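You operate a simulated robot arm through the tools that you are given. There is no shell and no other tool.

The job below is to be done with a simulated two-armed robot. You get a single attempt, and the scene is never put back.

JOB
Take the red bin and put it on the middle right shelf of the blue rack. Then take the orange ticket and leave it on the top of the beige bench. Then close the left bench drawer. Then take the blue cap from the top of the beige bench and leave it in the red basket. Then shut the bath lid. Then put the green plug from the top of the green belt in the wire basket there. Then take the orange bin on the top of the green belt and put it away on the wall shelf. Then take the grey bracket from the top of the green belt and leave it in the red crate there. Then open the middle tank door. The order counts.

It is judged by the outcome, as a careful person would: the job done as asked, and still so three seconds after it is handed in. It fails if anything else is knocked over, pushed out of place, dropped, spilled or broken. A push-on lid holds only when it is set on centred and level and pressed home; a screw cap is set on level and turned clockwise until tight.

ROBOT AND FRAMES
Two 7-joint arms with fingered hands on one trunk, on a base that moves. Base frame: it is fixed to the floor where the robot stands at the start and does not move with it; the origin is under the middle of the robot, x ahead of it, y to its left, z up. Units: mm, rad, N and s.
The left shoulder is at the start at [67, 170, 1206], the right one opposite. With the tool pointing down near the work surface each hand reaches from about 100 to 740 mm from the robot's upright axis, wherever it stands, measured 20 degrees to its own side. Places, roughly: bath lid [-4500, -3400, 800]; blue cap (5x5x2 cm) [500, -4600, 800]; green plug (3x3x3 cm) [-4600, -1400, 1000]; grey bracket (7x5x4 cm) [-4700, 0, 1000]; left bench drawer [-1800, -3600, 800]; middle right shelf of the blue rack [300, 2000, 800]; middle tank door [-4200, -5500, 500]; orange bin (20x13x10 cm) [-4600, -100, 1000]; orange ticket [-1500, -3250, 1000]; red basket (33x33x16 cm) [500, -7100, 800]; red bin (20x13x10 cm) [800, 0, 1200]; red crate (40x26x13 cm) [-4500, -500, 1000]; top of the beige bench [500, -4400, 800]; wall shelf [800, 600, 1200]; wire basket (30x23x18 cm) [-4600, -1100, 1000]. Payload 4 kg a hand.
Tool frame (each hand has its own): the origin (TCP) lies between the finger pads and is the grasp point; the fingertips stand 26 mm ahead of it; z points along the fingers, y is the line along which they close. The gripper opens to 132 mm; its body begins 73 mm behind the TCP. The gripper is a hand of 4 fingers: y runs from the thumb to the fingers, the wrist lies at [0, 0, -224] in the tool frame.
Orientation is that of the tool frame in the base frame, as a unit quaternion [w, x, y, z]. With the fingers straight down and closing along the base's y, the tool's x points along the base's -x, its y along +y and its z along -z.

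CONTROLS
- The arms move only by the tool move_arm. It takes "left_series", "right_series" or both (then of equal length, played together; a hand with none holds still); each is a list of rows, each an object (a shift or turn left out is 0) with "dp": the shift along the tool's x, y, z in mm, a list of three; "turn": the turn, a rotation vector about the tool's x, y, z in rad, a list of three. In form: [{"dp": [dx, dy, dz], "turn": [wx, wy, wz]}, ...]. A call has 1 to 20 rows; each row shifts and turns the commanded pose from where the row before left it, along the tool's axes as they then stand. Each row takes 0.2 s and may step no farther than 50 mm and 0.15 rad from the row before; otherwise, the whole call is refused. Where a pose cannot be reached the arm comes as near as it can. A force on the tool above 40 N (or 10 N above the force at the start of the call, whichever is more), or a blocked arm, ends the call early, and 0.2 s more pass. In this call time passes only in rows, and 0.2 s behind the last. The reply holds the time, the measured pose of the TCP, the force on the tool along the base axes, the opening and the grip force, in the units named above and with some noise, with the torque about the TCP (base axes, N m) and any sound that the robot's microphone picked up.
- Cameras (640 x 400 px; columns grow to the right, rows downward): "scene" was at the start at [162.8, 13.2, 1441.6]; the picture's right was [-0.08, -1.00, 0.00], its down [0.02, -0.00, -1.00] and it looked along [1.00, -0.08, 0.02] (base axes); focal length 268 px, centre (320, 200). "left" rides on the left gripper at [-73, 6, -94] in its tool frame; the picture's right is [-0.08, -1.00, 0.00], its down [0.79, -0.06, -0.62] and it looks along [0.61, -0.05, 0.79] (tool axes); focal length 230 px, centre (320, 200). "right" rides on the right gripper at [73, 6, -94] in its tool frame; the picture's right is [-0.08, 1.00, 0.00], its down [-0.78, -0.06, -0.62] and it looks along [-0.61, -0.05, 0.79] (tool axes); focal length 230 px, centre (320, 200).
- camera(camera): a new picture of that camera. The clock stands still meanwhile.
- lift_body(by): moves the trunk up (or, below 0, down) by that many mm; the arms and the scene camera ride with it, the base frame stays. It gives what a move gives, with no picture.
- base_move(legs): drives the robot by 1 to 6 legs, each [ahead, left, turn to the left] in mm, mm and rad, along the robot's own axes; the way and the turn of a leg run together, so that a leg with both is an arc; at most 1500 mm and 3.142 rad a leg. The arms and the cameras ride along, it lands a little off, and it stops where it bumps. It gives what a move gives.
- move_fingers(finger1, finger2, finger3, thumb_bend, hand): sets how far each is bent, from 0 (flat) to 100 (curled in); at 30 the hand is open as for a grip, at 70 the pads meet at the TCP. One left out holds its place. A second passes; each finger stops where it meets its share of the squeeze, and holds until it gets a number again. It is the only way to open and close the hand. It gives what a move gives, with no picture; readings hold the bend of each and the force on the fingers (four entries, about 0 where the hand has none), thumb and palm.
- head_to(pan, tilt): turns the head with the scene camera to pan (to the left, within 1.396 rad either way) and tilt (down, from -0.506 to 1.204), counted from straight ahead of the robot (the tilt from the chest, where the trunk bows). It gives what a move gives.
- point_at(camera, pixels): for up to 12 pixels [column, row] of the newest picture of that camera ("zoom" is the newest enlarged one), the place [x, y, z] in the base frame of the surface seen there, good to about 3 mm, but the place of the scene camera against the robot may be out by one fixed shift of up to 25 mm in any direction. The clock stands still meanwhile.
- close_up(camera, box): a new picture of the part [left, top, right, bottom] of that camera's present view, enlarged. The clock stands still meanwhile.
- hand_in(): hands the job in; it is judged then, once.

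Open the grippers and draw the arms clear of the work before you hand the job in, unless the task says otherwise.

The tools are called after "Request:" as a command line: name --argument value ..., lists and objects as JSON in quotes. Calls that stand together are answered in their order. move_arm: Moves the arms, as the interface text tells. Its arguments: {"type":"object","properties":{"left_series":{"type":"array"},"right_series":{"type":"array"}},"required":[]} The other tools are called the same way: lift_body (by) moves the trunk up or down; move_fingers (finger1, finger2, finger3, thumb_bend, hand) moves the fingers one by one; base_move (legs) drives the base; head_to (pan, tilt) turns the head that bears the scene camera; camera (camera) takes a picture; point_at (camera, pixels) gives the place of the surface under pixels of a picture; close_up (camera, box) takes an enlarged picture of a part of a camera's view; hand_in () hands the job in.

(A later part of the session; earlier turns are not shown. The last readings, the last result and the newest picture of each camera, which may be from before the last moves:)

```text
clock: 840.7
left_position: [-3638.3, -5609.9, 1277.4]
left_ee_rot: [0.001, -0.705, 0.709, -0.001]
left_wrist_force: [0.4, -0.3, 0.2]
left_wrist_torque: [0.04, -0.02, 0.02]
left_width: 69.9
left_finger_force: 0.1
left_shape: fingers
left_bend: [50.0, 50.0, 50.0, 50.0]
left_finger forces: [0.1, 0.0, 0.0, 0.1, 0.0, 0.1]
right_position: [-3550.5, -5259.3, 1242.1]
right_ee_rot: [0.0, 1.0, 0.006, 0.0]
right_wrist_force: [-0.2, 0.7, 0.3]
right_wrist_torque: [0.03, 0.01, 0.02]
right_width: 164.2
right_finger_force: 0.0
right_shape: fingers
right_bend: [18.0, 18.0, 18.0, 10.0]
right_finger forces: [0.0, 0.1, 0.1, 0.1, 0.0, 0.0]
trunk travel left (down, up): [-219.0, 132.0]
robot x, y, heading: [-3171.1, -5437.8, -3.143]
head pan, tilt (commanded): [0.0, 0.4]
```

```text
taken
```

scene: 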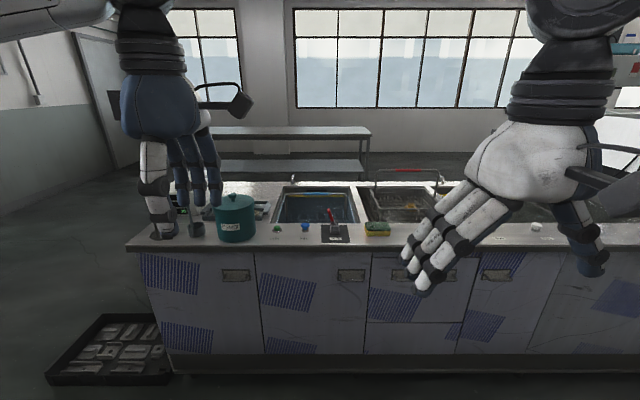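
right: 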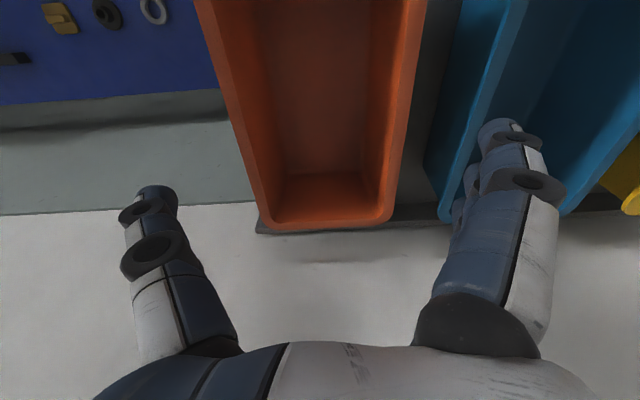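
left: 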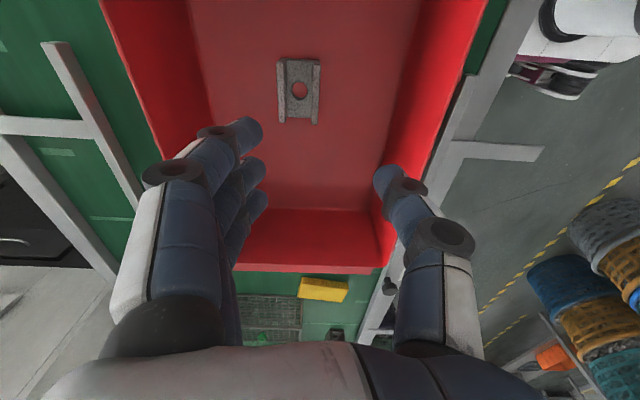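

The door at y≈−5500 spans columns 255–365 with a handle at (350,273). I zoom in and measure.

Request:
close_up --camera "scene" --box '[220, 240, 480, 380]'

Request:
point_at --camera "scene" --pixels '[[258, 262], [362, 262], [258, 350], [362, 350], [350, 275], [338, 275], [363, 275], [310, 300], [236, 275], [350, 268], [350, 282], [400, 275]]'

```text
2.46 times, centred on (350, 310) of scene
```

zoom: 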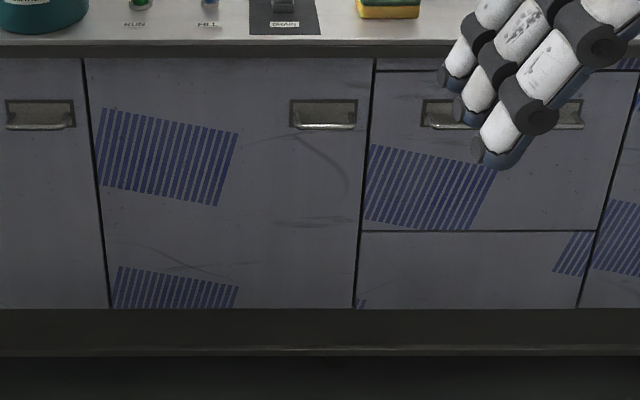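

```text
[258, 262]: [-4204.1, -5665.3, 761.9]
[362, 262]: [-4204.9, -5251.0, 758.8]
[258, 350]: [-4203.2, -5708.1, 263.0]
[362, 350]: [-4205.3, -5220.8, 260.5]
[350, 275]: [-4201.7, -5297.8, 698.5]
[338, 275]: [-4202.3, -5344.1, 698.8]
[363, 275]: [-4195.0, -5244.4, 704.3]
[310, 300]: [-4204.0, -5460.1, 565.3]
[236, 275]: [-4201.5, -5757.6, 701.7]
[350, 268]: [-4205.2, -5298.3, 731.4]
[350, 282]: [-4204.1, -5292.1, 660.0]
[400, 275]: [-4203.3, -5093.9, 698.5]
```

Door: y ≈ −5680…−5240, hinge on the left (south), handle plate at y −5345…−5250, z≈700. I look closer at the handle.

Request:
close_up --camera "scene" --box '[325, 258, 375, 292]'

Request:
point_at --camera "zoom" --pixels '[[320, 200], [320, 150], [320, 240], [320, 260], [150, 200], [480, 200], [320, 300], [320, 100]]'

```text
11.76 times, centred on (350, 275) of scene
```

zoom: 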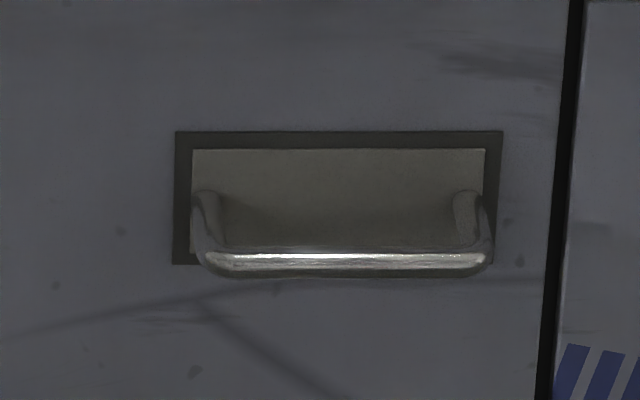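

```text
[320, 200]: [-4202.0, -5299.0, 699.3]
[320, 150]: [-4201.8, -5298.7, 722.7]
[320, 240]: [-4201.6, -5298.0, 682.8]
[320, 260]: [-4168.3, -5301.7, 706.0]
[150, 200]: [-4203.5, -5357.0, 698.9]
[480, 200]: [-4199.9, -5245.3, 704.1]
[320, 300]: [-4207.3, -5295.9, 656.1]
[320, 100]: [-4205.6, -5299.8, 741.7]
```

The handle is a horizontal U-bar standing ~35 mm off the door (bar at x≈−4168, z≈706). I place the robot right of the door's swing at about (−3560, −5150) to use the left hand.

Request:
base_move --legs '[[0, -287, 0], [390, 0, 0]]'

Request:
head_to --pan 0.3 --tilt 0.7

Request:
camera --camera "scene"

```text
clock: 845.8
left_position: [-4026.6, -5322.6, 1277.4]
left_ee_rot: [0.0, -0.704, 0.71, -0.001]
left_wrist_force: [-0.8, -0.1, 0.8]
left_wrist_torque: [0.0, -0.02, -0.07]
left_width: 70.2
left_finger_force: 0.0
left_shape: fingers
left_bend: [50.0, 50.0, 50.0, 50.0]
left_finger forces: [0.1, 0.0, 0.0, 0.1, 0.1, 0.0]
right_position: [-3939.2, -4970.6, 1242.6]
right_ee_rot: [0.0, 1.0, 0.006, -0.002]
right_wrist_force: [-1.1, -0.1, 0.7]
right_wrist_torque: [-0.03, -0.02, 0.0]
right_width: 163.9
right_finger_force: 0.0
right_shape: fingers
right_bend: [18.0, 18.0, 18.0, 10.0]
right_finger forces: [0.0, 0.0, 0.1, 0.1, 0.0, 0.0]
trunk travel left (down, up): [-219.0, 132.0]
robot x, y, heading: [-3560.4, -5151.1, 3.139]
head pan, tilt (commanded): [0.0, 0.4]
```

```text
clock: 846.6
left_position: [-4027.0, -5321.4, 1279.0]
left_ee_rot: [0.001, -0.704, 0.71, -0.001]
left_wrist_force: [-0.1, 0.5, -0.4]
left_wrist_torque: [0.0, 0.0, -0.01]
left_width: 70.2
left_finger_force: 0.0
left_shape: fingers
left_bend: [50.0, 50.0, 50.0, 50.0]
left_finger forces: [0.1, 0.0, 0.0, 0.0, 0.1, 0.1]
right_position: [-3939.0, -4970.2, 1242.3]
right_ee_rot: [0.0, 1.0, 0.005, -0.001]
right_wrist_force: [-0.3, 0.4, 0.0]
right_wrist_torque: [0.0, 0.01, 0.02]
right_width: 164.1
right_finger_force: 0.0
right_shape: fingers
right_bend: [18.0, 18.0, 18.0, 10.0]
right_finger forces: [0.1, 0.1, 0.0, 0.1, 0.1, 0.0]
trunk travel left (down, up): [-219.0, 132.0]
robot x, y, heading: [-3560.1, -5155.7, 3.141]
head pan, tilt (commanded): [0.3, 0.7]
```

```text
taken
```

scene: 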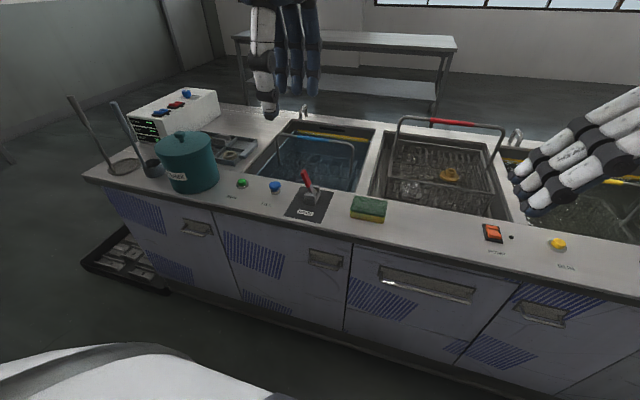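

The middle door's bar handle is at (325,259). I back up 70 mm for room, then lower the left hand in front of the tank and pitch it forward (fingers above, thumb below the bar).

Request:
base_move --legs '[[-70, 0, 0]]'

Request:
move_arm --left_series '[{"dp": [0, 0, 45]}, {"dp": [0, 0, 45]}, {"dp": [0, 0, 45]}, {"dp": [0, 0, 45]}, {"dp": [0, 0, 45]}, {"dp": [0, 0, 45]}, {"dp": [0, 0, 45]}, {"dp": [0, 0, 45]}, {"dp": [0, 0, 45]}]'

Request:
move_arm --left_series '[{"turn": [-0.143, 0, 0]}, {"turn": [-0.143, 0, 0]}, {"turn": [-0.143, 0, 0]}, {"turn": [-0.143, 0, 0]}, {"turn": [-0.143, 0, 0]}, {"turn": [-0.143, 0, 0]}, {"turn": [-0.143, 0, 0]}, {"turn": [-0.143, 0, 0]}, {"turn": [-0.143, 0, 0]}, {"turn": [-0.143, 0, 0]}, {"turn": [-0.14, 0, 0]}]'

Request:
camera --camera "left"

Request:
camera --camera "scene"

```text
clock: 847.6
left_position: [-3956.0, -5322.5, 1278.9]
left_ee_rot: [0.0, -0.705, 0.71, 0.0]
left_wrist_force: [0.5, 0.4, -0.1]
left_wrist_torque: [0.04, 0.0, -0.01]
left_width: 70.2
left_finger_force: 0.1
left_shape: fingers
left_bend: [50.0, 50.0, 50.0, 50.0]
left_finger forces: [0.1, 0.1, 0.1, 0.0, 0.1, 0.1]
right_position: [-3868.6, -4970.8, 1242.6]
right_ee_rot: [0.0, 1.0, 0.007, -0.002]
right_wrist_force: [-0.1, -0.2, -0.7]
right_wrist_torque: [-0.02, 0.05, -0.01]
right_width: 164.1
right_finger_force: 0.2
right_shape: fingers
right_bend: [18.0, 18.0, 18.0, 10.0]
right_finger forces: [0.0, 0.1, 0.0, 0.0, 0.0, 0.0]
trunk travel left (down, up): [-219.0, 132.0]
robot x, y, heading: [-3491.3, -5148.4, 3.143]
head pan, tilt (commanded): [0.3, 0.7]
```

```text
clock: 849.6
left_position: [-3956.6, -5321.4, 872.2]
left_ee_rot: [0.001, -0.705, 0.71, -0.001]
left_wrist_force: [-0.9, 0.7, 0.0]
left_wrist_torque: [0.02, -0.02, 0.01]
left_width: 70.5
left_finger_force: 0.1
left_shape: fingers
left_bend: [50.0, 50.0, 50.0, 50.0]
left_finger forces: [0.0, 0.1, 0.0, 0.1, 0.1, 0.0]
right_position: [-3870.8, -4970.9, 1241.3]
right_ee_rot: [0.001, 1.0, 0.006, 0.0]
right_wrist_force: [-0.6, 0.2, -0.5]
right_wrist_torque: [0.01, 0.04, 0.02]
right_width: 164.0
right_finger_force: 0.1
right_shape: fingers
right_bend: [18.0, 18.0, 18.0, 10.0]
right_finger forces: [0.1, 0.1, 0.1, 0.1, 0.0, 0.0]
trunk travel left (down, up): [-219.0, 132.0]
robot x, y, heading: [-3493.1, -5153.1, 3.141]
head pan, tilt (commanded): [0.3, 0.7]
```

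```text
clock: 852.0
left_position: [-3956.4, -5322.9, 873.0]
left_ee_rot: [-0.499, -0.498, 0.502, 0.501]
left_wrist_force: [-0.9, -0.7, -0.3]
left_wrist_torque: [-0.02, -0.07, 0.04]
left_width: 70.5
left_finger_force: 0.0
left_shape: fingers
left_bend: [50.0, 50.0, 50.0, 50.0]
left_finger forces: [0.0, 0.0, 0.0, 0.0, 0.0, 0.1]
right_position: [-3869.3, -4969.9, 1242.0]
right_ee_rot: [-0.001, 1.0, 0.005, -0.001]
right_wrist_force: [0.4, 0.1, -0.7]
right_wrist_torque: [-0.04, -0.01, 0.03]
right_width: 164.0
right_finger_force: 0.1
right_shape: fingers
right_bend: [18.0, 18.0, 18.0, 10.0]
right_finger forces: [0.0, 0.0, 0.0, 0.0, 0.1, 0.0]
trunk travel left (down, up): [-219.0, 132.0]
robot x, y, heading: [-3490.3, -5151.3, 3.137]
head pan, tilt (commanded): [0.3, 0.7]
```

```text
taken
```

left: 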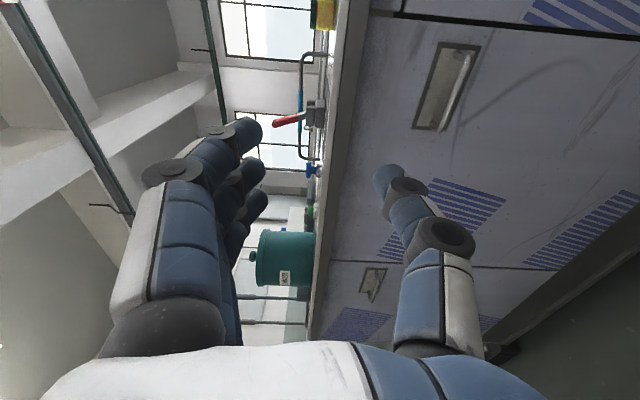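

```text
taken
```

scene: 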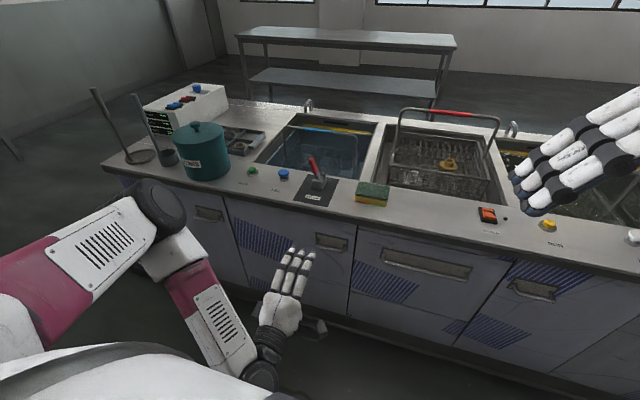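

The left hand points at the tank; the handle shows at (447,88) in its camera. I measure the bar.

Request:
close_up --camera "left" --box '[390, 30, 510, 150]'

Request:
point_at --camera "left" --pixels '[[458, 75], [450, 100], [443, 123], [465, 55], [430, 90], [480, 90], [500, 150], [400, 60]]'

```text
3.33 times, centred on (450, 90) of left
```

zoom: 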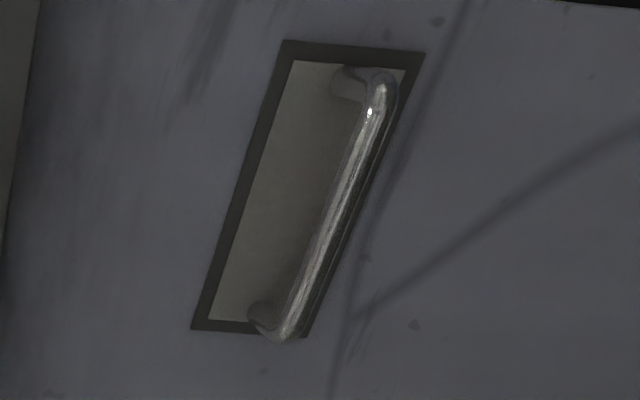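

```text
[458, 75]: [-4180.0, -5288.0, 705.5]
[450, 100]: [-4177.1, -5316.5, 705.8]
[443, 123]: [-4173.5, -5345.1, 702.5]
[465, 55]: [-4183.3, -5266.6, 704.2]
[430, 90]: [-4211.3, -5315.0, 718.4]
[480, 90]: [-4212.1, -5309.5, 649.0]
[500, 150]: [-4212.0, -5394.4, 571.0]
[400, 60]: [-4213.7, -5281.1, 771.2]
```

Bar: y −5355…−5270, x≈−4177, z≈705; door face x≈−4212. I lower the hand to the bar's height and approach.

Request:
move_arm --left_series '[{"dp": [-3, -42, 0]}, {"dp": [-3, -42, 0]}, {"dp": [-3, -42, 0]}, {"dp": [-3, -42, 0]}, {"dp": [0, 0, 45]}, {"dp": [0, 0, 45]}, {"dp": [0, 0, 40]}]'

Request:
camera --camera "left"

Request:
camera --camera "scene"

```text
clock: 853.6
left_position: [-4087.1, -5309.1, 705.7]
left_ee_rot: [-0.498, -0.499, 0.503, 0.5]
left_wrist_force: [0.1, 0.1, 0.5]
left_wrist_torque: [0.0, -0.02, 0.01]
left_width: 70.3
left_finger_force: 0.0
left_shape: fingers
left_bend: [50.0, 50.0, 50.0, 50.0]
left_finger forces: [0.0, 0.0, 0.1, 0.0, 0.1, 0.1]
right_position: [-3870.3, -4971.7, 1242.7]
right_ee_rot: [-0.001, 1.0, 0.007, -0.002]
right_wrist_force: [0.8, -0.8, 0.5]
right_wrist_torque: [0.0, -0.02, 0.01]
right_width: 164.0
right_finger_force: 0.2
right_shape: fingers
right_bend: [18.0, 18.0, 18.0, 10.0]
right_finger forces: [0.1, 0.0, 0.1, 0.0, 0.1, 0.0]
trunk travel left (down, up): [-219.0, 132.0]
robot x, y, heading: [-3490.7, -5152.0, 3.142]
head pan, tilt (commanded): [0.3, 0.7]
```

```text
taken
```

left: 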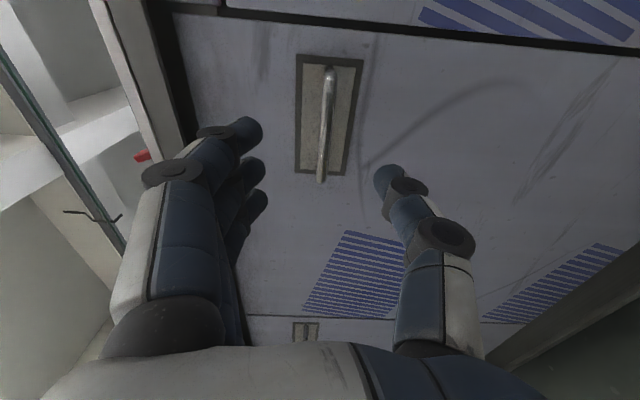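

```text
taken
```

scene: 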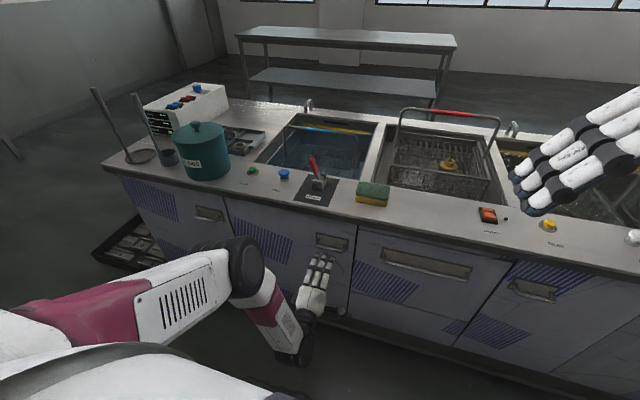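

Request:
point_at --camera "left" --pixels '[[328, 80], [326, 110], [324, 140], [322, 170], [345, 110], [310, 110]]'

```text
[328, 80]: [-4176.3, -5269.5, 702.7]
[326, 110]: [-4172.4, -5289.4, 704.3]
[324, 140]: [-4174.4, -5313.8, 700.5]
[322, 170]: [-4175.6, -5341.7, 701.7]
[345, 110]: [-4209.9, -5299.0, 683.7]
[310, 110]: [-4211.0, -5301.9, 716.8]
```

The bar is centred between fingers and thumb. I advance so the TCP reaches the bar, then close.

Request:
move_arm --left_series '[{"dp": [0, -3, 35]}, {"dp": [0, 0, 30]}, {"dp": [0, 0, 15]}, {"dp": [0, 0, 5]}]'

Request:
move_fingers --hand "left" --finger1 76 --finger2 76 --finger3 76 --thumb_bend 76

Request:
camera --camera "left"

```text
clock: 854.6
left_position: [-4172.9, -5307.7, 701.4]
left_ee_rot: [-0.497, -0.499, 0.502, 0.502]
left_wrist_force: [1.1, -0.2, -0.2]
left_wrist_torque: [0.02, 0.01, -0.02]
left_width: 70.5
left_finger_force: 0.1
left_shape: fingers
left_bend: [50.0, 50.0, 50.0, 50.0]
left_finger forces: [0.0, 0.0, 0.0, 0.0, 0.0, 0.0]
right_position: [-3870.2, -4970.5, 1242.3]
right_ee_rot: [-0.001, 1.0, 0.007, -0.001]
right_wrist_force: [0.3, -0.1, 0.1]
right_wrist_torque: [0.03, 0.0, 0.01]
right_width: 164.0
right_finger_force: 0.0
right_shape: fingers
right_bend: [18.0, 18.0, 18.0, 10.0]
right_finger forces: [0.0, 0.0, 0.0, 0.0, 0.0, 0.0]
trunk travel left (down, up): [-219.0, 132.0]
robot x, y, heading: [-3489.7, -5154.1, 3.138]
head pan, tilt (commanded): [0.3, 0.7]
```

```text
clock: 855.6
left_position: [-4171.3, -5308.5, 701.4]
left_ee_rot: [-0.498, -0.498, 0.503, 0.501]
left_wrist_force: [-0.3, 0.6, 0.6]
left_wrist_torque: [0.01, 0.0, 0.0]
left_width: 9.0
left_finger_force: 0.5
left_shape: fingers
left_bend: [76.0, 74.0, 76.0, 73.0]
left_finger forces: [0.4, 0.0, 0.5, 0.1, 0.0, 0.0]
right_position: [-3869.5, -4971.7, 1241.6]
right_ee_rot: [0.0, 1.0, 0.006, -0.001]
right_wrist_force: [0.4, 0.2, -1.2]
right_wrist_torque: [0.0, 0.05, -0.02]
right_width: 164.0
right_finger_force: 0.1
right_shape: fingers
right_bend: [18.0, 18.0, 18.0, 10.0]
right_finger forces: [0.0, 0.1, 0.0, 0.0, 0.1, 0.1]
trunk travel left (down, up): [-219.0, 132.0]
robot x, y, heading: [-3493.1, -5151.6, 3.141]
head pan, tilt (commanded): [0.3, 0.7]
```

```text
taken
```

left: 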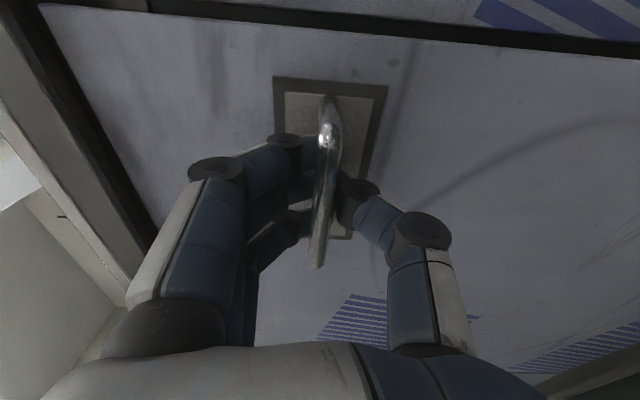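

The fingers hook behind the bar. I start to pull the door open along its arc (hinge on the left), a few degrees first, watching the force.

Request:
move_arm --left_series '[{"dp": [1, 0, -12], "turn": [0, -0.03, 0]}, {"dp": [2, 0, -14], "turn": [0, -0.035, 0]}, {"dp": [2, 0, -14], "turn": [0, -0.035, 0]}]'

Request:
camera --camera "left"

Request:
camera --camera "scene"

```text
clock: 856.4
left_position: [-4131.4, -5316.0, 700.9]
left_ee_rot: [-0.47, -0.474, 0.526, 0.527]
left_wrist_force: [0.4, -1.0, 0.0]
left_wrist_torque: [-0.03, -0.02, 0.0]
left_width: 8.7
left_finger_force: 0.0
left_shape: fingers
left_bend: [76.0, 74.0, 76.0, 73.0]
left_finger forces: [0.0, 0.1, 0.0, 0.0, 0.0, 0.0]
right_position: [-3869.4, -4971.3, 1242.3]
right_ee_rot: [0.0, 1.0, 0.006, -0.001]
right_wrist_force: [0.7, -0.6, -0.2]
right_wrist_torque: [0.02, 0.0, 0.0]
right_width: 163.8
right_finger_force: 0.1
right_shape: fingers
right_bend: [18.0, 18.0, 18.0, 10.0]
right_finger forces: [0.1, 0.0, 0.1, 0.0, 0.1, 0.0]
trunk travel left (down, up): [-219.0, 132.0]
robot x, y, heading: [-3491.7, -5150.5, 3.141]
head pan, tilt (commanded): [0.3, 0.7]
```

```text
taken
```

left: 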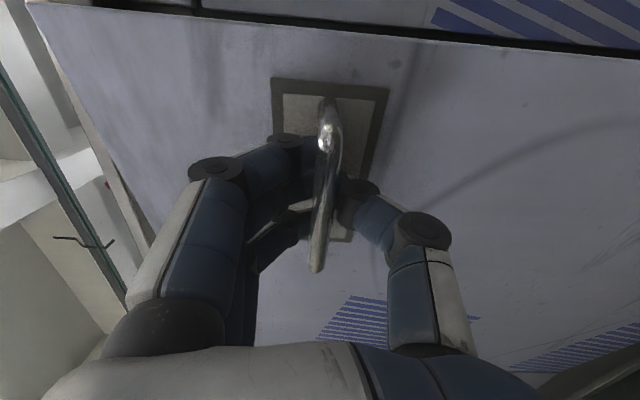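

```text
taken
```

scene: 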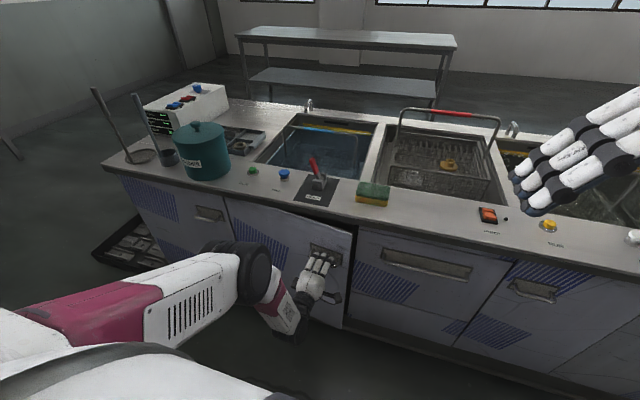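

The door follows freely. I continue along the arc with the hand turning along.

Request:
move_arm --left_series '[{"dp": [1.8, 0, -19.5], "turn": [0, -0.05, 0]}, {"dp": [1.8, 0, -19.5], "turn": [0, -0.05, 0]}, {"dp": [1.8, 0, -19.5], "turn": [0, -0.05, 0]}, {"dp": [1.8, 0, -19.5], "turn": [0, -0.05, 0]}, {"dp": [1.8, 0, -19.5], "turn": [0, -0.05, 0]}, {"dp": [1.8, 0, -19.5], "turn": [0, -0.05, 0]}]'

Request:
camera --camera "left"

Request:
camera --camera "scene"

```text
clock: 857.8
left_position: [-4020.2, -5353.2, 702.2]
left_ee_rot: [-0.387, -0.39, 0.592, 0.59]
left_wrist_force: [0.2, -0.6, 0.2]
left_wrist_torque: [-0.02, -0.02, 0.01]
left_width: 8.4
left_finger_force: 0.6
left_shape: fingers
left_bend: [76.0, 74.0, 76.0, 73.0]
left_finger forces: [0.4, 0.0, 0.0, 0.0, 0.0, 0.1]
right_position: [-3868.6, -4970.7, 1242.3]
right_ee_rot: [-0.001, 1.0, 0.006, -0.001]
right_wrist_force: [-0.3, 0.1, -0.4]
right_wrist_torque: [0.0, 0.05, 0.0]
right_width: 164.0
right_finger_force: 0.0
right_shape: fingers
right_bend: [18.0, 18.0, 18.0, 10.0]
right_finger forces: [0.1, 0.1, 0.0, 0.0, 0.0, 0.0]
trunk travel left (down, up): [-219.0, 132.0]
robot x, y, heading: [-3490.9, -5154.0, 3.138]
head pan, tilt (commanded): [0.3, 0.7]
```

```text
taken
```

left: 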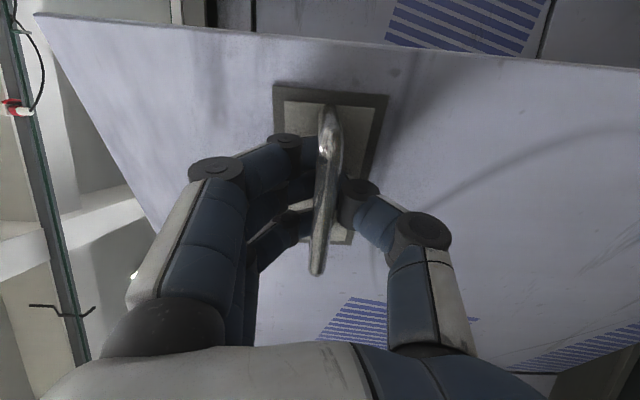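

```text
taken
```

scene: 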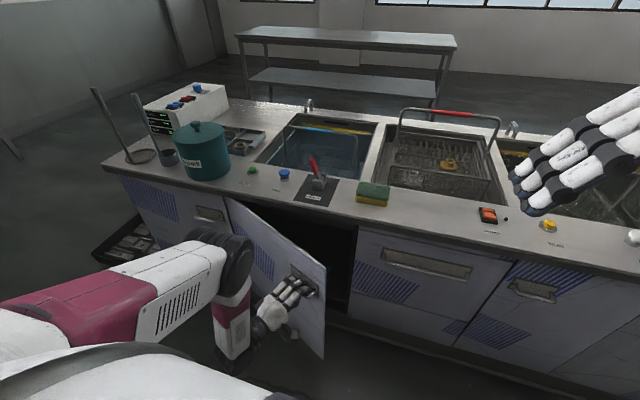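

The door is ~24° open. I continue.

Request:
move_arm --left_series '[{"dp": [1.8, 0, -19.5], "turn": [0, -0.05, 0]}, {"dp": [1.8, 0, -19.5], "turn": [0, -0.05, 0]}, {"dp": [1.8, 0, -19.5], "turn": [0, -0.05, 0]}, {"dp": [1.8, 0, -19.5], "turn": [0, -0.05, 0]}, {"dp": [1.8, 0, -19.5], "turn": [0, -0.05, 0]}, {"dp": [1.8, 0, -19.5], "turn": [0, -0.05, 0]}, {"dp": [1.8, 0, -19.5], "turn": [0, -0.05, 0]}]'

Request:
camera --camera "left"

Request:
camera --camera "scene"

```text
clock: 859.4
left_position: [-3911.4, -5437.9, 700.9]
left_ee_rot: [-0.279, -0.281, 0.649, 0.65]
left_wrist_force: [-16.3, -16.3, -0.4]
left_wrist_torque: [-0.02, 0.03, 0.21]
left_width: 8.8
left_finger_force: 11.0
left_shape: fingers
left_bend: [76.0, 74.0, 76.0, 73.0]
left_finger forces: [22.1, 0.0, 0.5, 0.0, 0.1, 0.1]
right_position: [-3869.6, -4972.4, 1241.8]
right_ee_rot: [-0.001, 1.0, 0.006, -0.001]
right_wrist_force: [-0.1, -1.1, 0.3]
right_wrist_torque: [-0.01, -0.02, -0.03]
right_width: 164.2
right_finger_force: 0.1
right_shape: fingers
right_bend: [18.0, 18.0, 18.0, 10.0]
right_finger forces: [0.1, 0.0, 0.0, 0.0, 0.1, 0.1]
trunk travel left (down, up): [-219.0, 132.0]
robot x, y, heading: [-3493.3, -5152.3, 3.144]
head pan, tilt (commanded): [0.3, 0.7]
```

```text
taken
```

left: 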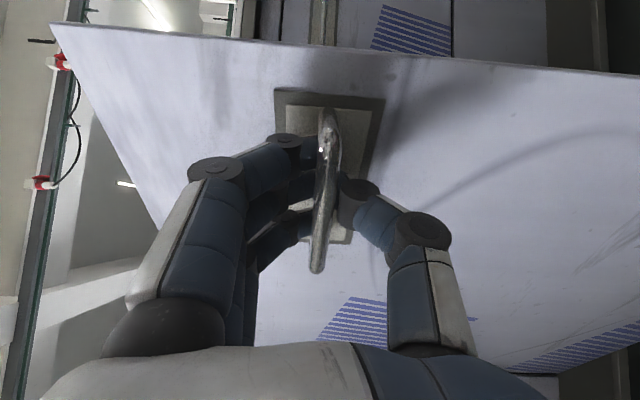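

```text
taken
```

scene: 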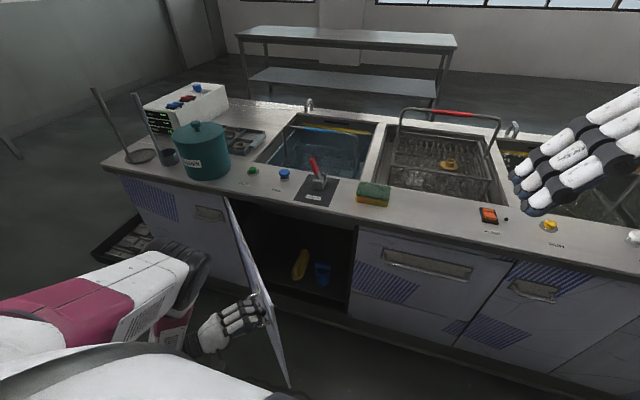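

The force (−16, −16) points along the door to the hinge: my arc is slightly too wide. I relieve by shifting toward the hinge and go on with a tighter arc.

Request:
move_arm --left_series '[{"dp": [6, 0, 0]}, {"dp": [3.5, 0, -18], "turn": [0, -0.05, 0]}, {"dp": [3.5, 0, -18], "turn": [0, -0.05, 0]}, {"dp": [3.5, 0, -18], "turn": [0, -0.05, 0]}]'

Request:
camera --camera "scene"

```text
clock: 860.4
left_position: [-3884.6, -5486.8, 702.1]
left_ee_rot: [-0.229, -0.232, 0.669, 0.668]
left_wrist_force: [-0.2, -0.3, -0.3]
left_wrist_torque: [0.0, -0.01, 0.03]
left_width: 8.9
left_finger_force: 0.1
left_shape: fingers
left_bend: [76.0, 74.0, 76.0, 73.0]
left_finger forces: [0.0, 0.1, 0.0, 0.1, 0.0, 0.1]
right_position: [-3869.2, -4971.3, 1240.9]
right_ee_rot: [-0.001, 1.0, 0.006, -0.001]
right_wrist_force: [0.2, 0.0, 0.2]
right_wrist_torque: [-0.01, 0.0, 0.01]
right_width: 164.0
right_finger_force: 0.0
right_shape: fingers
right_bend: [18.0, 18.0, 18.0, 10.0]
right_finger forces: [0.1, 0.0, 0.0, 0.0, 0.0, 0.0]
trunk travel left (down, up): [-219.0, 132.0]
robot x, y, heading: [-3493.4, -5153.7, 3.136]
head pan, tilt (commanded): [0.3, 0.7]
```

```text
taken
```

scene: 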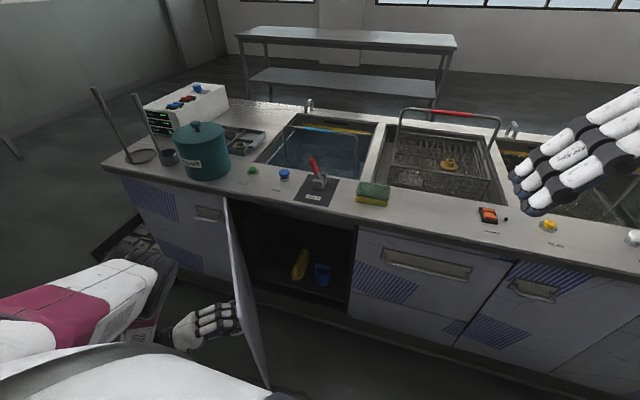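

At 52° my arm is at its reach. I let go of the bar, back off, go over the door's top and will push the door further open from its inner side.

Request:
move_fingers --hand "left" --finger1 48 --finger2 48 --finger3 48 --thumb_bend 48

Request:
move_arm --left_series '[{"dp": [0, 0, -20]}, {"dp": [0, 0, -30]}, {"dp": [0, 0, -30]}]'

Request:
camera --camera "scene"

```text
clock: 861.4
left_position: [-3886.3, -5484.9, 701.9]
left_ee_rot: [-0.23, -0.232, 0.669, 0.668]
left_wrist_force: [-0.5, 0.1, -0.7]
left_wrist_torque: [0.02, 0.02, 0.0]
left_width: 76.7
left_finger_force: 0.1
left_shape: fingers
left_bend: [48.0, 48.0, 48.0, 48.0]
left_finger forces: [0.1, 0.1, 0.0, 0.0, 0.0, 0.1]
right_position: [-3870.1, -4971.1, 1242.5]
right_ee_rot: [0.0, 1.0, 0.005, -0.001]
right_wrist_force: [0.4, 0.2, 0.3]
right_wrist_torque: [0.0, 0.01, 0.0]
right_width: 164.1
right_finger_force: 0.1
right_shape: fingers
right_bend: [18.0, 18.0, 18.0, 10.0]
right_finger forces: [0.1, 0.0, 0.0, 0.0, 0.1, 0.0]
trunk travel left (down, up): [-219.0, 132.0]
robot x, y, heading: [-3491.9, -5156.2, 3.141]
head pan, tilt (commanded): [0.3, 0.7]
```

```text
clock: 862.2
left_position: [-3837.2, -5549.2, 702.4]
left_ee_rot: [-0.23, -0.231, 0.668, 0.669]
left_wrist_force: [-0.3, -0.1, 0.4]
left_wrist_torque: [0.0, -0.01, 0.02]
left_width: 76.5
left_finger_force: 0.0
left_shape: fingers
left_bend: [48.0, 48.0, 48.0, 48.0]
left_finger forces: [0.0, 0.1, 0.0, 0.0, 0.0, 0.0]
right_position: [-3869.4, -4971.2, 1243.0]
right_ee_rot: [-0.001, 1.0, 0.006, -0.001]
right_wrist_force: [0.3, 0.5, -0.2]
right_wrist_torque: [-0.04, 0.01, -0.02]
right_width: 164.2
right_finger_force: 0.1
right_shape: fingers
right_bend: [18.0, 18.0, 18.0, 10.0]
right_finger forces: [0.0, 0.1, 0.0, 0.1, 0.1, 0.1]
trunk travel left (down, up): [-219.0, 132.0]
robot x, y, heading: [-3494.2, -5152.2, 3.139]
head pan, tilt (commanded): [0.3, 0.7]
```

```text
taken
```

scene: 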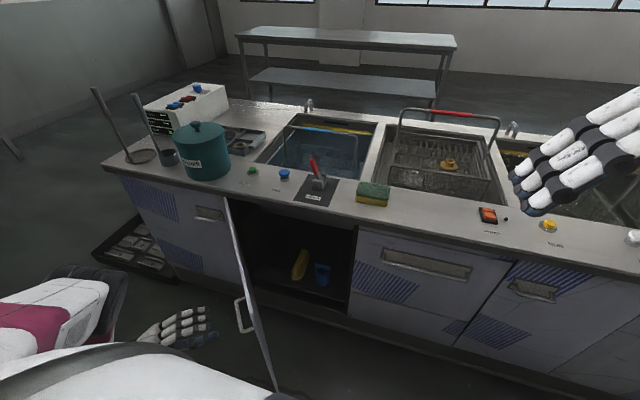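

The door stays at ~52°. I raise the left hand above the door and turn it to point down again.

Request:
move_arm --left_series '[{"dp": [0, 44, 0]}, {"dp": [0, 44, 0]}, {"dp": [0, 44, 0]}, {"dp": [0, 44, 0]}, {"dp": [0, 44, 0]}, {"turn": [0, 0.13, 0]}, {"turn": [0, 0.13, 0]}, {"turn": [0, 0.13, 0]}, {"turn": [0, 0.13, 0]}, {"turn": [0, 0.13, 0]}, {"turn": [0, 0.13, 0]}, {"turn": [0, 0.12, 0]}]'

Request:
move_arm --left_series '[{"turn": [0.143, 0, 0]}, {"turn": [0.143, 0, 0]}, {"turn": [0.143, 0, 0]}, {"turn": [0.143, 0, 0]}, {"turn": [0.143, 0, 0]}, {"turn": [0.143, 0, 0]}, {"turn": [0.143, 0, 0]}, {"turn": [0.143, 0, 0]}, {"turn": [0.143, 0, 0]}, {"turn": [0.143, 0, 0]}, {"turn": [0.14, 0, 0]}]'

Request:
camera --camera "scene"

```text
clock: 864.8
left_position: [-3837.1, -5550.8, 921.4]
left_ee_rot: [-0.498, -0.499, 0.501, 0.501]
left_wrist_force: [0.3, 0.1, 0.1]
left_wrist_torque: [-0.02, 0.03, -0.01]
left_width: 76.8
left_finger_force: 0.1
left_shape: fingers
left_bend: [48.0, 48.0, 48.0, 48.0]
left_finger forces: [0.0, 0.0, 0.0, 0.1, 0.0, 0.1]
right_position: [-3869.7, -4970.8, 1242.0]
right_ee_rot: [0.0, 1.0, 0.005, 0.0]
right_wrist_force: [-0.9, -0.9, 0.0]
right_wrist_torque: [0.01, 0.0, -0.03]
right_width: 163.9
right_finger_force: 0.1
right_shape: fingers
right_bend: [18.0, 18.0, 18.0, 10.0]
right_finger forces: [0.0, 0.0, 0.0, 0.0, 0.0, 0.1]
trunk travel left (down, up): [-219.0, 132.0]
robot x, y, heading: [-3493.9, -5151.4, 3.141]
head pan, tilt (commanded): [0.3, 0.7]
```

```text
clock: 867.2
left_position: [-3848.5, -5567.1, 902.5]
left_ee_rot: [0.0, -0.705, 0.709, -0.001]
left_wrist_force: [-0.5, -0.6, -0.9]
left_wrist_torque: [-0.01, -0.01, 0.02]
left_width: 77.2
left_finger_force: 0.1
left_shape: fingers
left_bend: [48.0, 48.0, 48.0, 48.0]
left_finger forces: [0.0, 0.0, 0.0, 0.1, 0.0, 0.0]
left hand out of reach, approached as far as the arm can: row 3, 4, 5
right_position: [-3870.0, -4971.8, 1242.4]
right_ee_rot: [-0.001, 1.0, 0.006, -0.001]
right_wrist_force: [0.5, -0.7, -1.3]
right_wrist_torque: [0.03, 0.01, 0.01]
right_width: 164.1
right_finger_force: 0.1
right_shape: fingers
right_bend: [18.0, 18.0, 18.0, 10.0]
right_finger forces: [0.1, 0.1, 0.0, 0.0, 0.0, 0.0]
trunk travel left (down, up): [-219.0, 132.0]
robot x, y, heading: [-3490.4, -5153.6, 3.141]
head pan, tilt (commanded): [0.3, 0.7]
```

```text
taken
```

scene: 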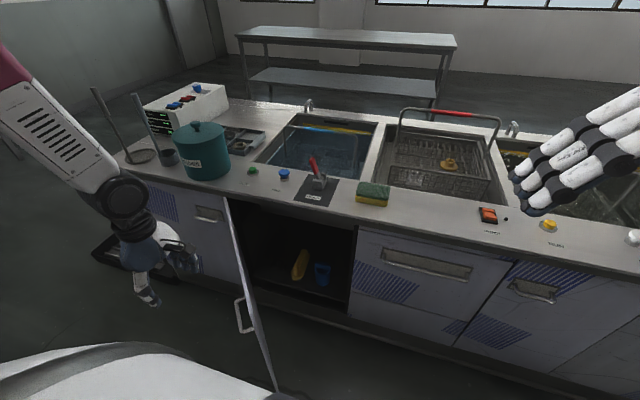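

Now I close the fingers, cross above the door (top z≈765) to its inner side at about (−3960, −5330), and lower.

Request:
move_fingers --hand "left" --finger1 75 --finger2 75 --finger3 75 --thumb_bend 72

Request:
move_arm --left_series '[{"dp": [-20, 0, -20]}, {"dp": [-40, 18, 0]}, {"dp": [-40, 18, 0]}, {"dp": [-40, 18, 0]}, {"dp": [-40, 18, 0]}, {"dp": [-40, 18, 0]}, {"dp": [-20, 20, 0]}]'

Request:
camera --camera "left"

Request:
camera --camera "scene"

```text
clock: 868.2
left_position: [-3847.3, -5567.4, 902.1]
left_ee_rot: [0.001, -0.705, 0.709, 0.0]
left_wrist_force: [0.3, -0.8, -0.8]
left_wrist_torque: [0.01, 0.01, 0.01]
left_width: 9.6
left_finger_force: 0.1
left_shape: fingers
left_bend: [75.0, 73.0, 75.0, 71.0]
left_finger forces: [0.0, 0.0, 0.0, 0.1, 0.0, 0.0]
right_position: [-3869.7, -4971.2, 1242.5]
right_ee_rot: [0.0, 1.0, 0.006, -0.001]
right_wrist_force: [0.0, -0.6, -0.6]
right_wrist_torque: [-0.01, 0.03, -0.01]
right_width: 163.8
right_finger_force: 0.0
right_shape: fingers
right_bend: [18.0, 18.0, 18.0, 10.0]
right_finger forces: [0.1, 0.1, 0.0, 0.0, 0.0, 0.1]
trunk travel left (down, up): [-219.0, 132.0]
robot x, y, heading: [-3491.0, -5153.3, 3.143]
head pan, tilt (commanded): [0.3, 0.7]
```

```text
clock: 869.8
left_position: [-3958.0, -5327.8, 921.8]
left_ee_rot: [0.0, -0.706, 0.709, -0.001]
left_wrist_force: [-0.1, 0.0, 0.1]
left_wrist_torque: [-0.01, 0.0, 0.02]
left_width: 9.9
left_finger_force: 0.1
left_shape: fingers
left_bend: [75.0, 73.0, 75.0, 71.0]
left_finger forces: [0.0, 0.0, 0.0, 0.0, 0.0, 0.1]
right_position: [-3870.2, -4970.1, 1242.0]
right_ee_rot: [0.0, 1.0, 0.006, -0.001]
right_wrist_force: [0.4, 0.0, 0.3]
right_wrist_torque: [0.0, -0.01, 0.0]
right_width: 164.0
right_finger_force: 0.2
right_shape: fingers
right_bend: [18.0, 18.0, 18.0, 10.0]
right_finger forces: [0.0, 0.0, 0.0, 0.1, 0.0, 0.0]
trunk travel left (down, up): [-219.0, 132.0]
robot x, y, heading: [-3490.0, -5152.9, 3.138]
head pan, tilt (commanded): [0.3, 0.7]
```

```text
taken
```

left: 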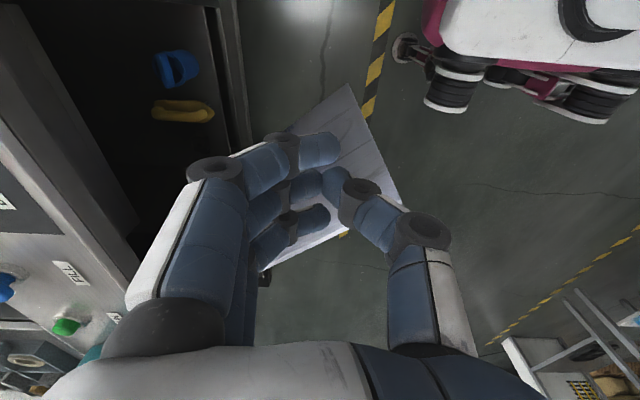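

```text
taken
```

scene: 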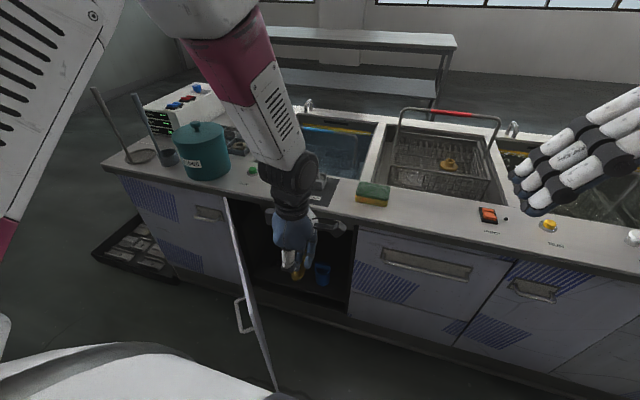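

The hand is on the inner side. I lower it to z≈690 beside the door, then push the door open toward −y.

Request:
move_arm --left_series '[{"dp": [0, 0, 45]}, {"dp": [0, 0, 45]}, {"dp": [0, 0, 45]}, {"dp": [0, 0, 45]}, {"dp": [0, 0, 45]}]'

Request:
move_arm --left_series '[{"dp": [25, -8, 0]}, {"dp": [25, -8, 0]}, {"dp": [25, -8, 0]}, {"dp": [25, -8, 0]}, {"dp": [25, -8, 0]}]'

Request:
camera --camera "left"

Request:
camera --camera "scene"

```text
clock: 871.0
left_position: [-3957.0, -5328.6, 697.5]
left_ee_rot: [0.001, -0.705, 0.709, 0.0]
left_wrist_force: [-1.3, 0.6, 0.1]
left_wrist_torque: [0.0, 0.01, 0.0]
left_width: 9.9
left_finger_force: 0.1
left_shape: fingers
left_bend: [75.0, 73.0, 75.0, 71.0]
left_finger forces: [0.0, 0.0, 0.0, 0.0, 0.1, 0.1]
right_position: [-3869.4, -4971.1, 1241.7]
right_ee_rot: [0.001, 1.0, 0.007, -0.001]
right_wrist_force: [-0.3, -0.6, 0.5]
right_wrist_torque: [0.01, -0.01, 0.01]
right_width: 163.9
right_finger_force: 0.1
right_shape: fingers
right_bend: [18.0, 18.0, 18.0, 10.0]
right_finger forces: [0.1, 0.0, 0.0, 0.0, 0.0, 0.0]
trunk travel left (down, up): [-219.0, 132.0]
robot x, y, heading: [-3487.8, -5153.9, 3.14]
head pan, tilt (commanded): [0.3, 0.7]
```

```text
clock: 872.2
left_position: [-3919.0, -5453.7, 697.6]
left_ee_rot: [0.001, -0.705, 0.709, 0.0]
left_wrist_force: [-0.2, -0.3, -0.7]
left_wrist_torque: [0.03, -0.02, 0.01]
left_width: 9.9
left_finger_force: 0.0
left_shape: fingers
left_bend: [75.0, 73.0, 75.0, 71.0]
left_finger forces: [0.0, 0.0, 0.1, 0.1, 0.0, 0.0]
right_position: [-3868.4, -4971.9, 1242.2]
right_ee_rot: [-0.001, 1.0, 0.006, -0.001]
right_wrist_force: [0.3, 1.0, -0.5]
right_wrist_torque: [0.01, 0.02, 0.02]
right_width: 164.2
right_finger_force: 0.1
right_shape: fingers
right_bend: [18.0, 18.0, 18.0, 10.0]
right_finger forces: [0.1, 0.1, 0.0, 0.0, 0.0, 0.0]
trunk travel left (down, up): [-219.0, 132.0]
robot x, y, heading: [-3491.3, -5150.4, 3.141]
head pan, tilt (commanded): [0.3, 0.7]
```

```text
taken
```

left: 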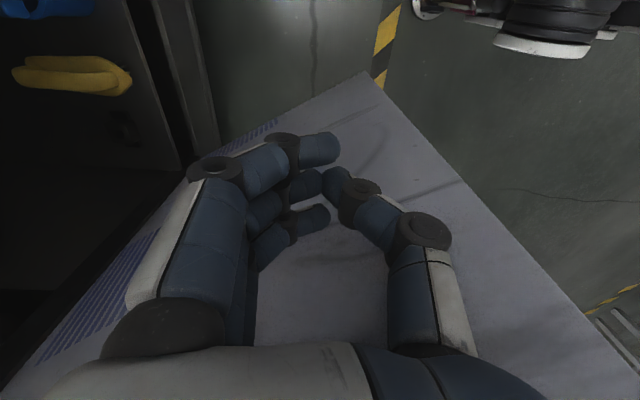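

```text
taken
```

scene: 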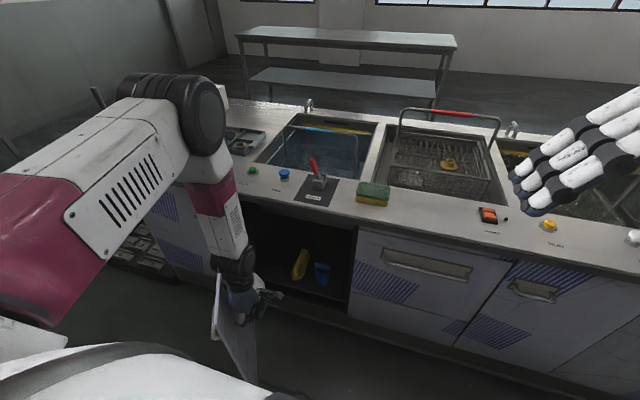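

The door moves with little force. I keep pushing toward −y.

Request:
move_arm --left_series '[{"dp": [22, 0, 0]}, {"dp": [22, 0, 0]}, {"dp": [22, 0, 0]}, {"dp": [22, 0, 0]}, {"dp": [22, 0, 0]}]'

Request:
camera --camera "scene"

Request:
camera --camera "left"

```text
clock: 873.4
left_position: [-3917.4, -5562.6, 697.8]
left_ee_rot: [0.0, -0.705, 0.709, 0.001]
left_wrist_force: [0.0, -0.1, 0.2]
left_wrist_torque: [0.04, 0.0, 0.01]
left_width: 9.9
left_finger_force: 0.1
left_shape: fingers
left_bend: [75.0, 73.0, 75.0, 71.0]
left_finger forces: [0.0, 0.0, 0.0, 0.0, 0.0, 0.0]
right_position: [-3869.0, -4971.1, 1241.6]
right_ee_rot: [-0.001, 1.0, 0.006, -0.001]
right_wrist_force: [-0.2, -0.6, -0.2]
right_wrist_torque: [-0.01, -0.02, -0.03]
right_width: 164.0
right_finger_force: 0.0
right_shape: fingers
right_bend: [18.0, 18.0, 18.0, 10.0]
right_finger forces: [0.0, 0.0, 0.0, 0.1, 0.0, 0.0]
trunk travel left (down, up): [-219.0, 132.0]
robot x, y, heading: [-3488.0, -5154.3, 3.139]
head pan, tilt (commanded): [0.3, 0.7]
```

```text
taken
```

scene: 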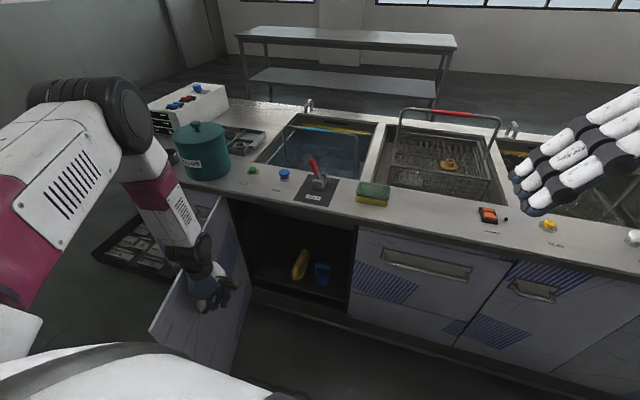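

```text
taken
```

left: 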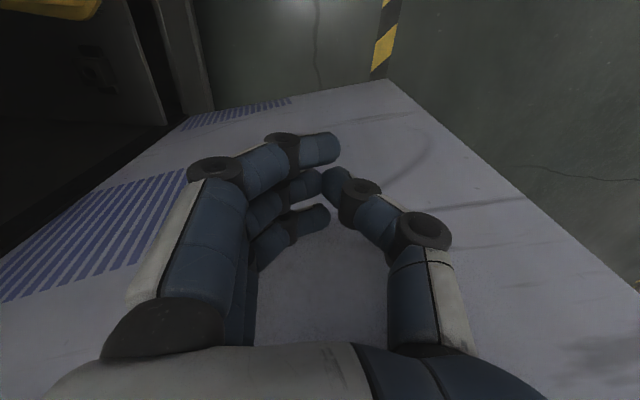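

The door is far open. I measure its angle from points on its edge.

Request:
point_at --camera "scene" --pixels '[[158, 330], [175, 300], [230, 300], [215, 350], [240, 290], [225, 215], [130, 255], [110, 250]]'

```text
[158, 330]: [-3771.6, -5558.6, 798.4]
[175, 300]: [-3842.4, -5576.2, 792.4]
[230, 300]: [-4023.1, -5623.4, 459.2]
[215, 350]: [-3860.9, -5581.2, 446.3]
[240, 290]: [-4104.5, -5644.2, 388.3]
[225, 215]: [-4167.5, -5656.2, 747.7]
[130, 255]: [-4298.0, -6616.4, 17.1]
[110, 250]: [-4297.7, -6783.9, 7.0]
```

The door stands at about 76°. I push another 80 mm to bring it to about 90°.

Request:
move_arm --left_series '[{"dp": [20, 0, 0]}, {"dp": [20, 0, 0]}, {"dp": [20, 0, 0]}, {"dp": [20, 0, 0]}]'

Request:
camera --camera "scene"

Request:
point_at --camera "scene" --pixels '[[130, 325], [150, 300], [225, 300], [200, 350], [235, 290], [222, 220]]'

```text
clock: 874.4
left_position: [-3919.2, -5642.3, 698.5]
left_ee_rot: [0.0, -0.705, 0.709, -0.001]
left_wrist_force: [0.0, 0.9, 0.3]
left_wrist_torque: [-0.02, 0.0, 0.0]
left_width: 9.8
left_finger_force: 0.2
left_shape: fingers
left_bend: [75.0, 73.0, 75.0, 71.0]
left_finger forces: [0.1, 0.0, 0.1, 0.0, 0.0, 0.0]
right_position: [-3870.1, -4970.9, 1242.8]
right_ee_rot: [0.0, 1.0, 0.007, -0.001]
right_wrist_force: [-1.0, -0.1, 0.2]
right_wrist_torque: [0.01, -0.01, -0.02]
right_width: 164.1
right_finger_force: 0.0
right_shape: fingers
right_bend: [18.0, 18.0, 18.0, 10.0]
right_finger forces: [0.0, 0.0, 0.0, 0.0, 0.1, 0.0]
trunk travel left (down, up): [-219.0, 132.0]
robot x, y, heading: [-3493.1, -5155.1, 3.14]
head pan, tilt (commanded): [0.3, 0.7]
```

```text
taken
```

scene: 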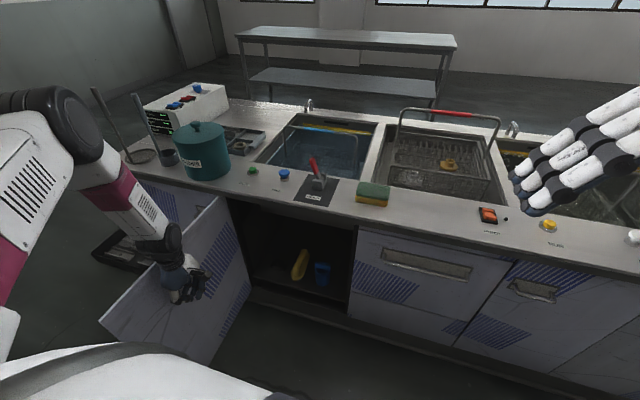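

```text
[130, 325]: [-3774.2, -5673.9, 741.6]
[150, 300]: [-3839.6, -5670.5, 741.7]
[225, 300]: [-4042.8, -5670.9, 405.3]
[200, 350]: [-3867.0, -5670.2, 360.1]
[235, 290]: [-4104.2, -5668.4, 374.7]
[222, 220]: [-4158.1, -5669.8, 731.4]
```

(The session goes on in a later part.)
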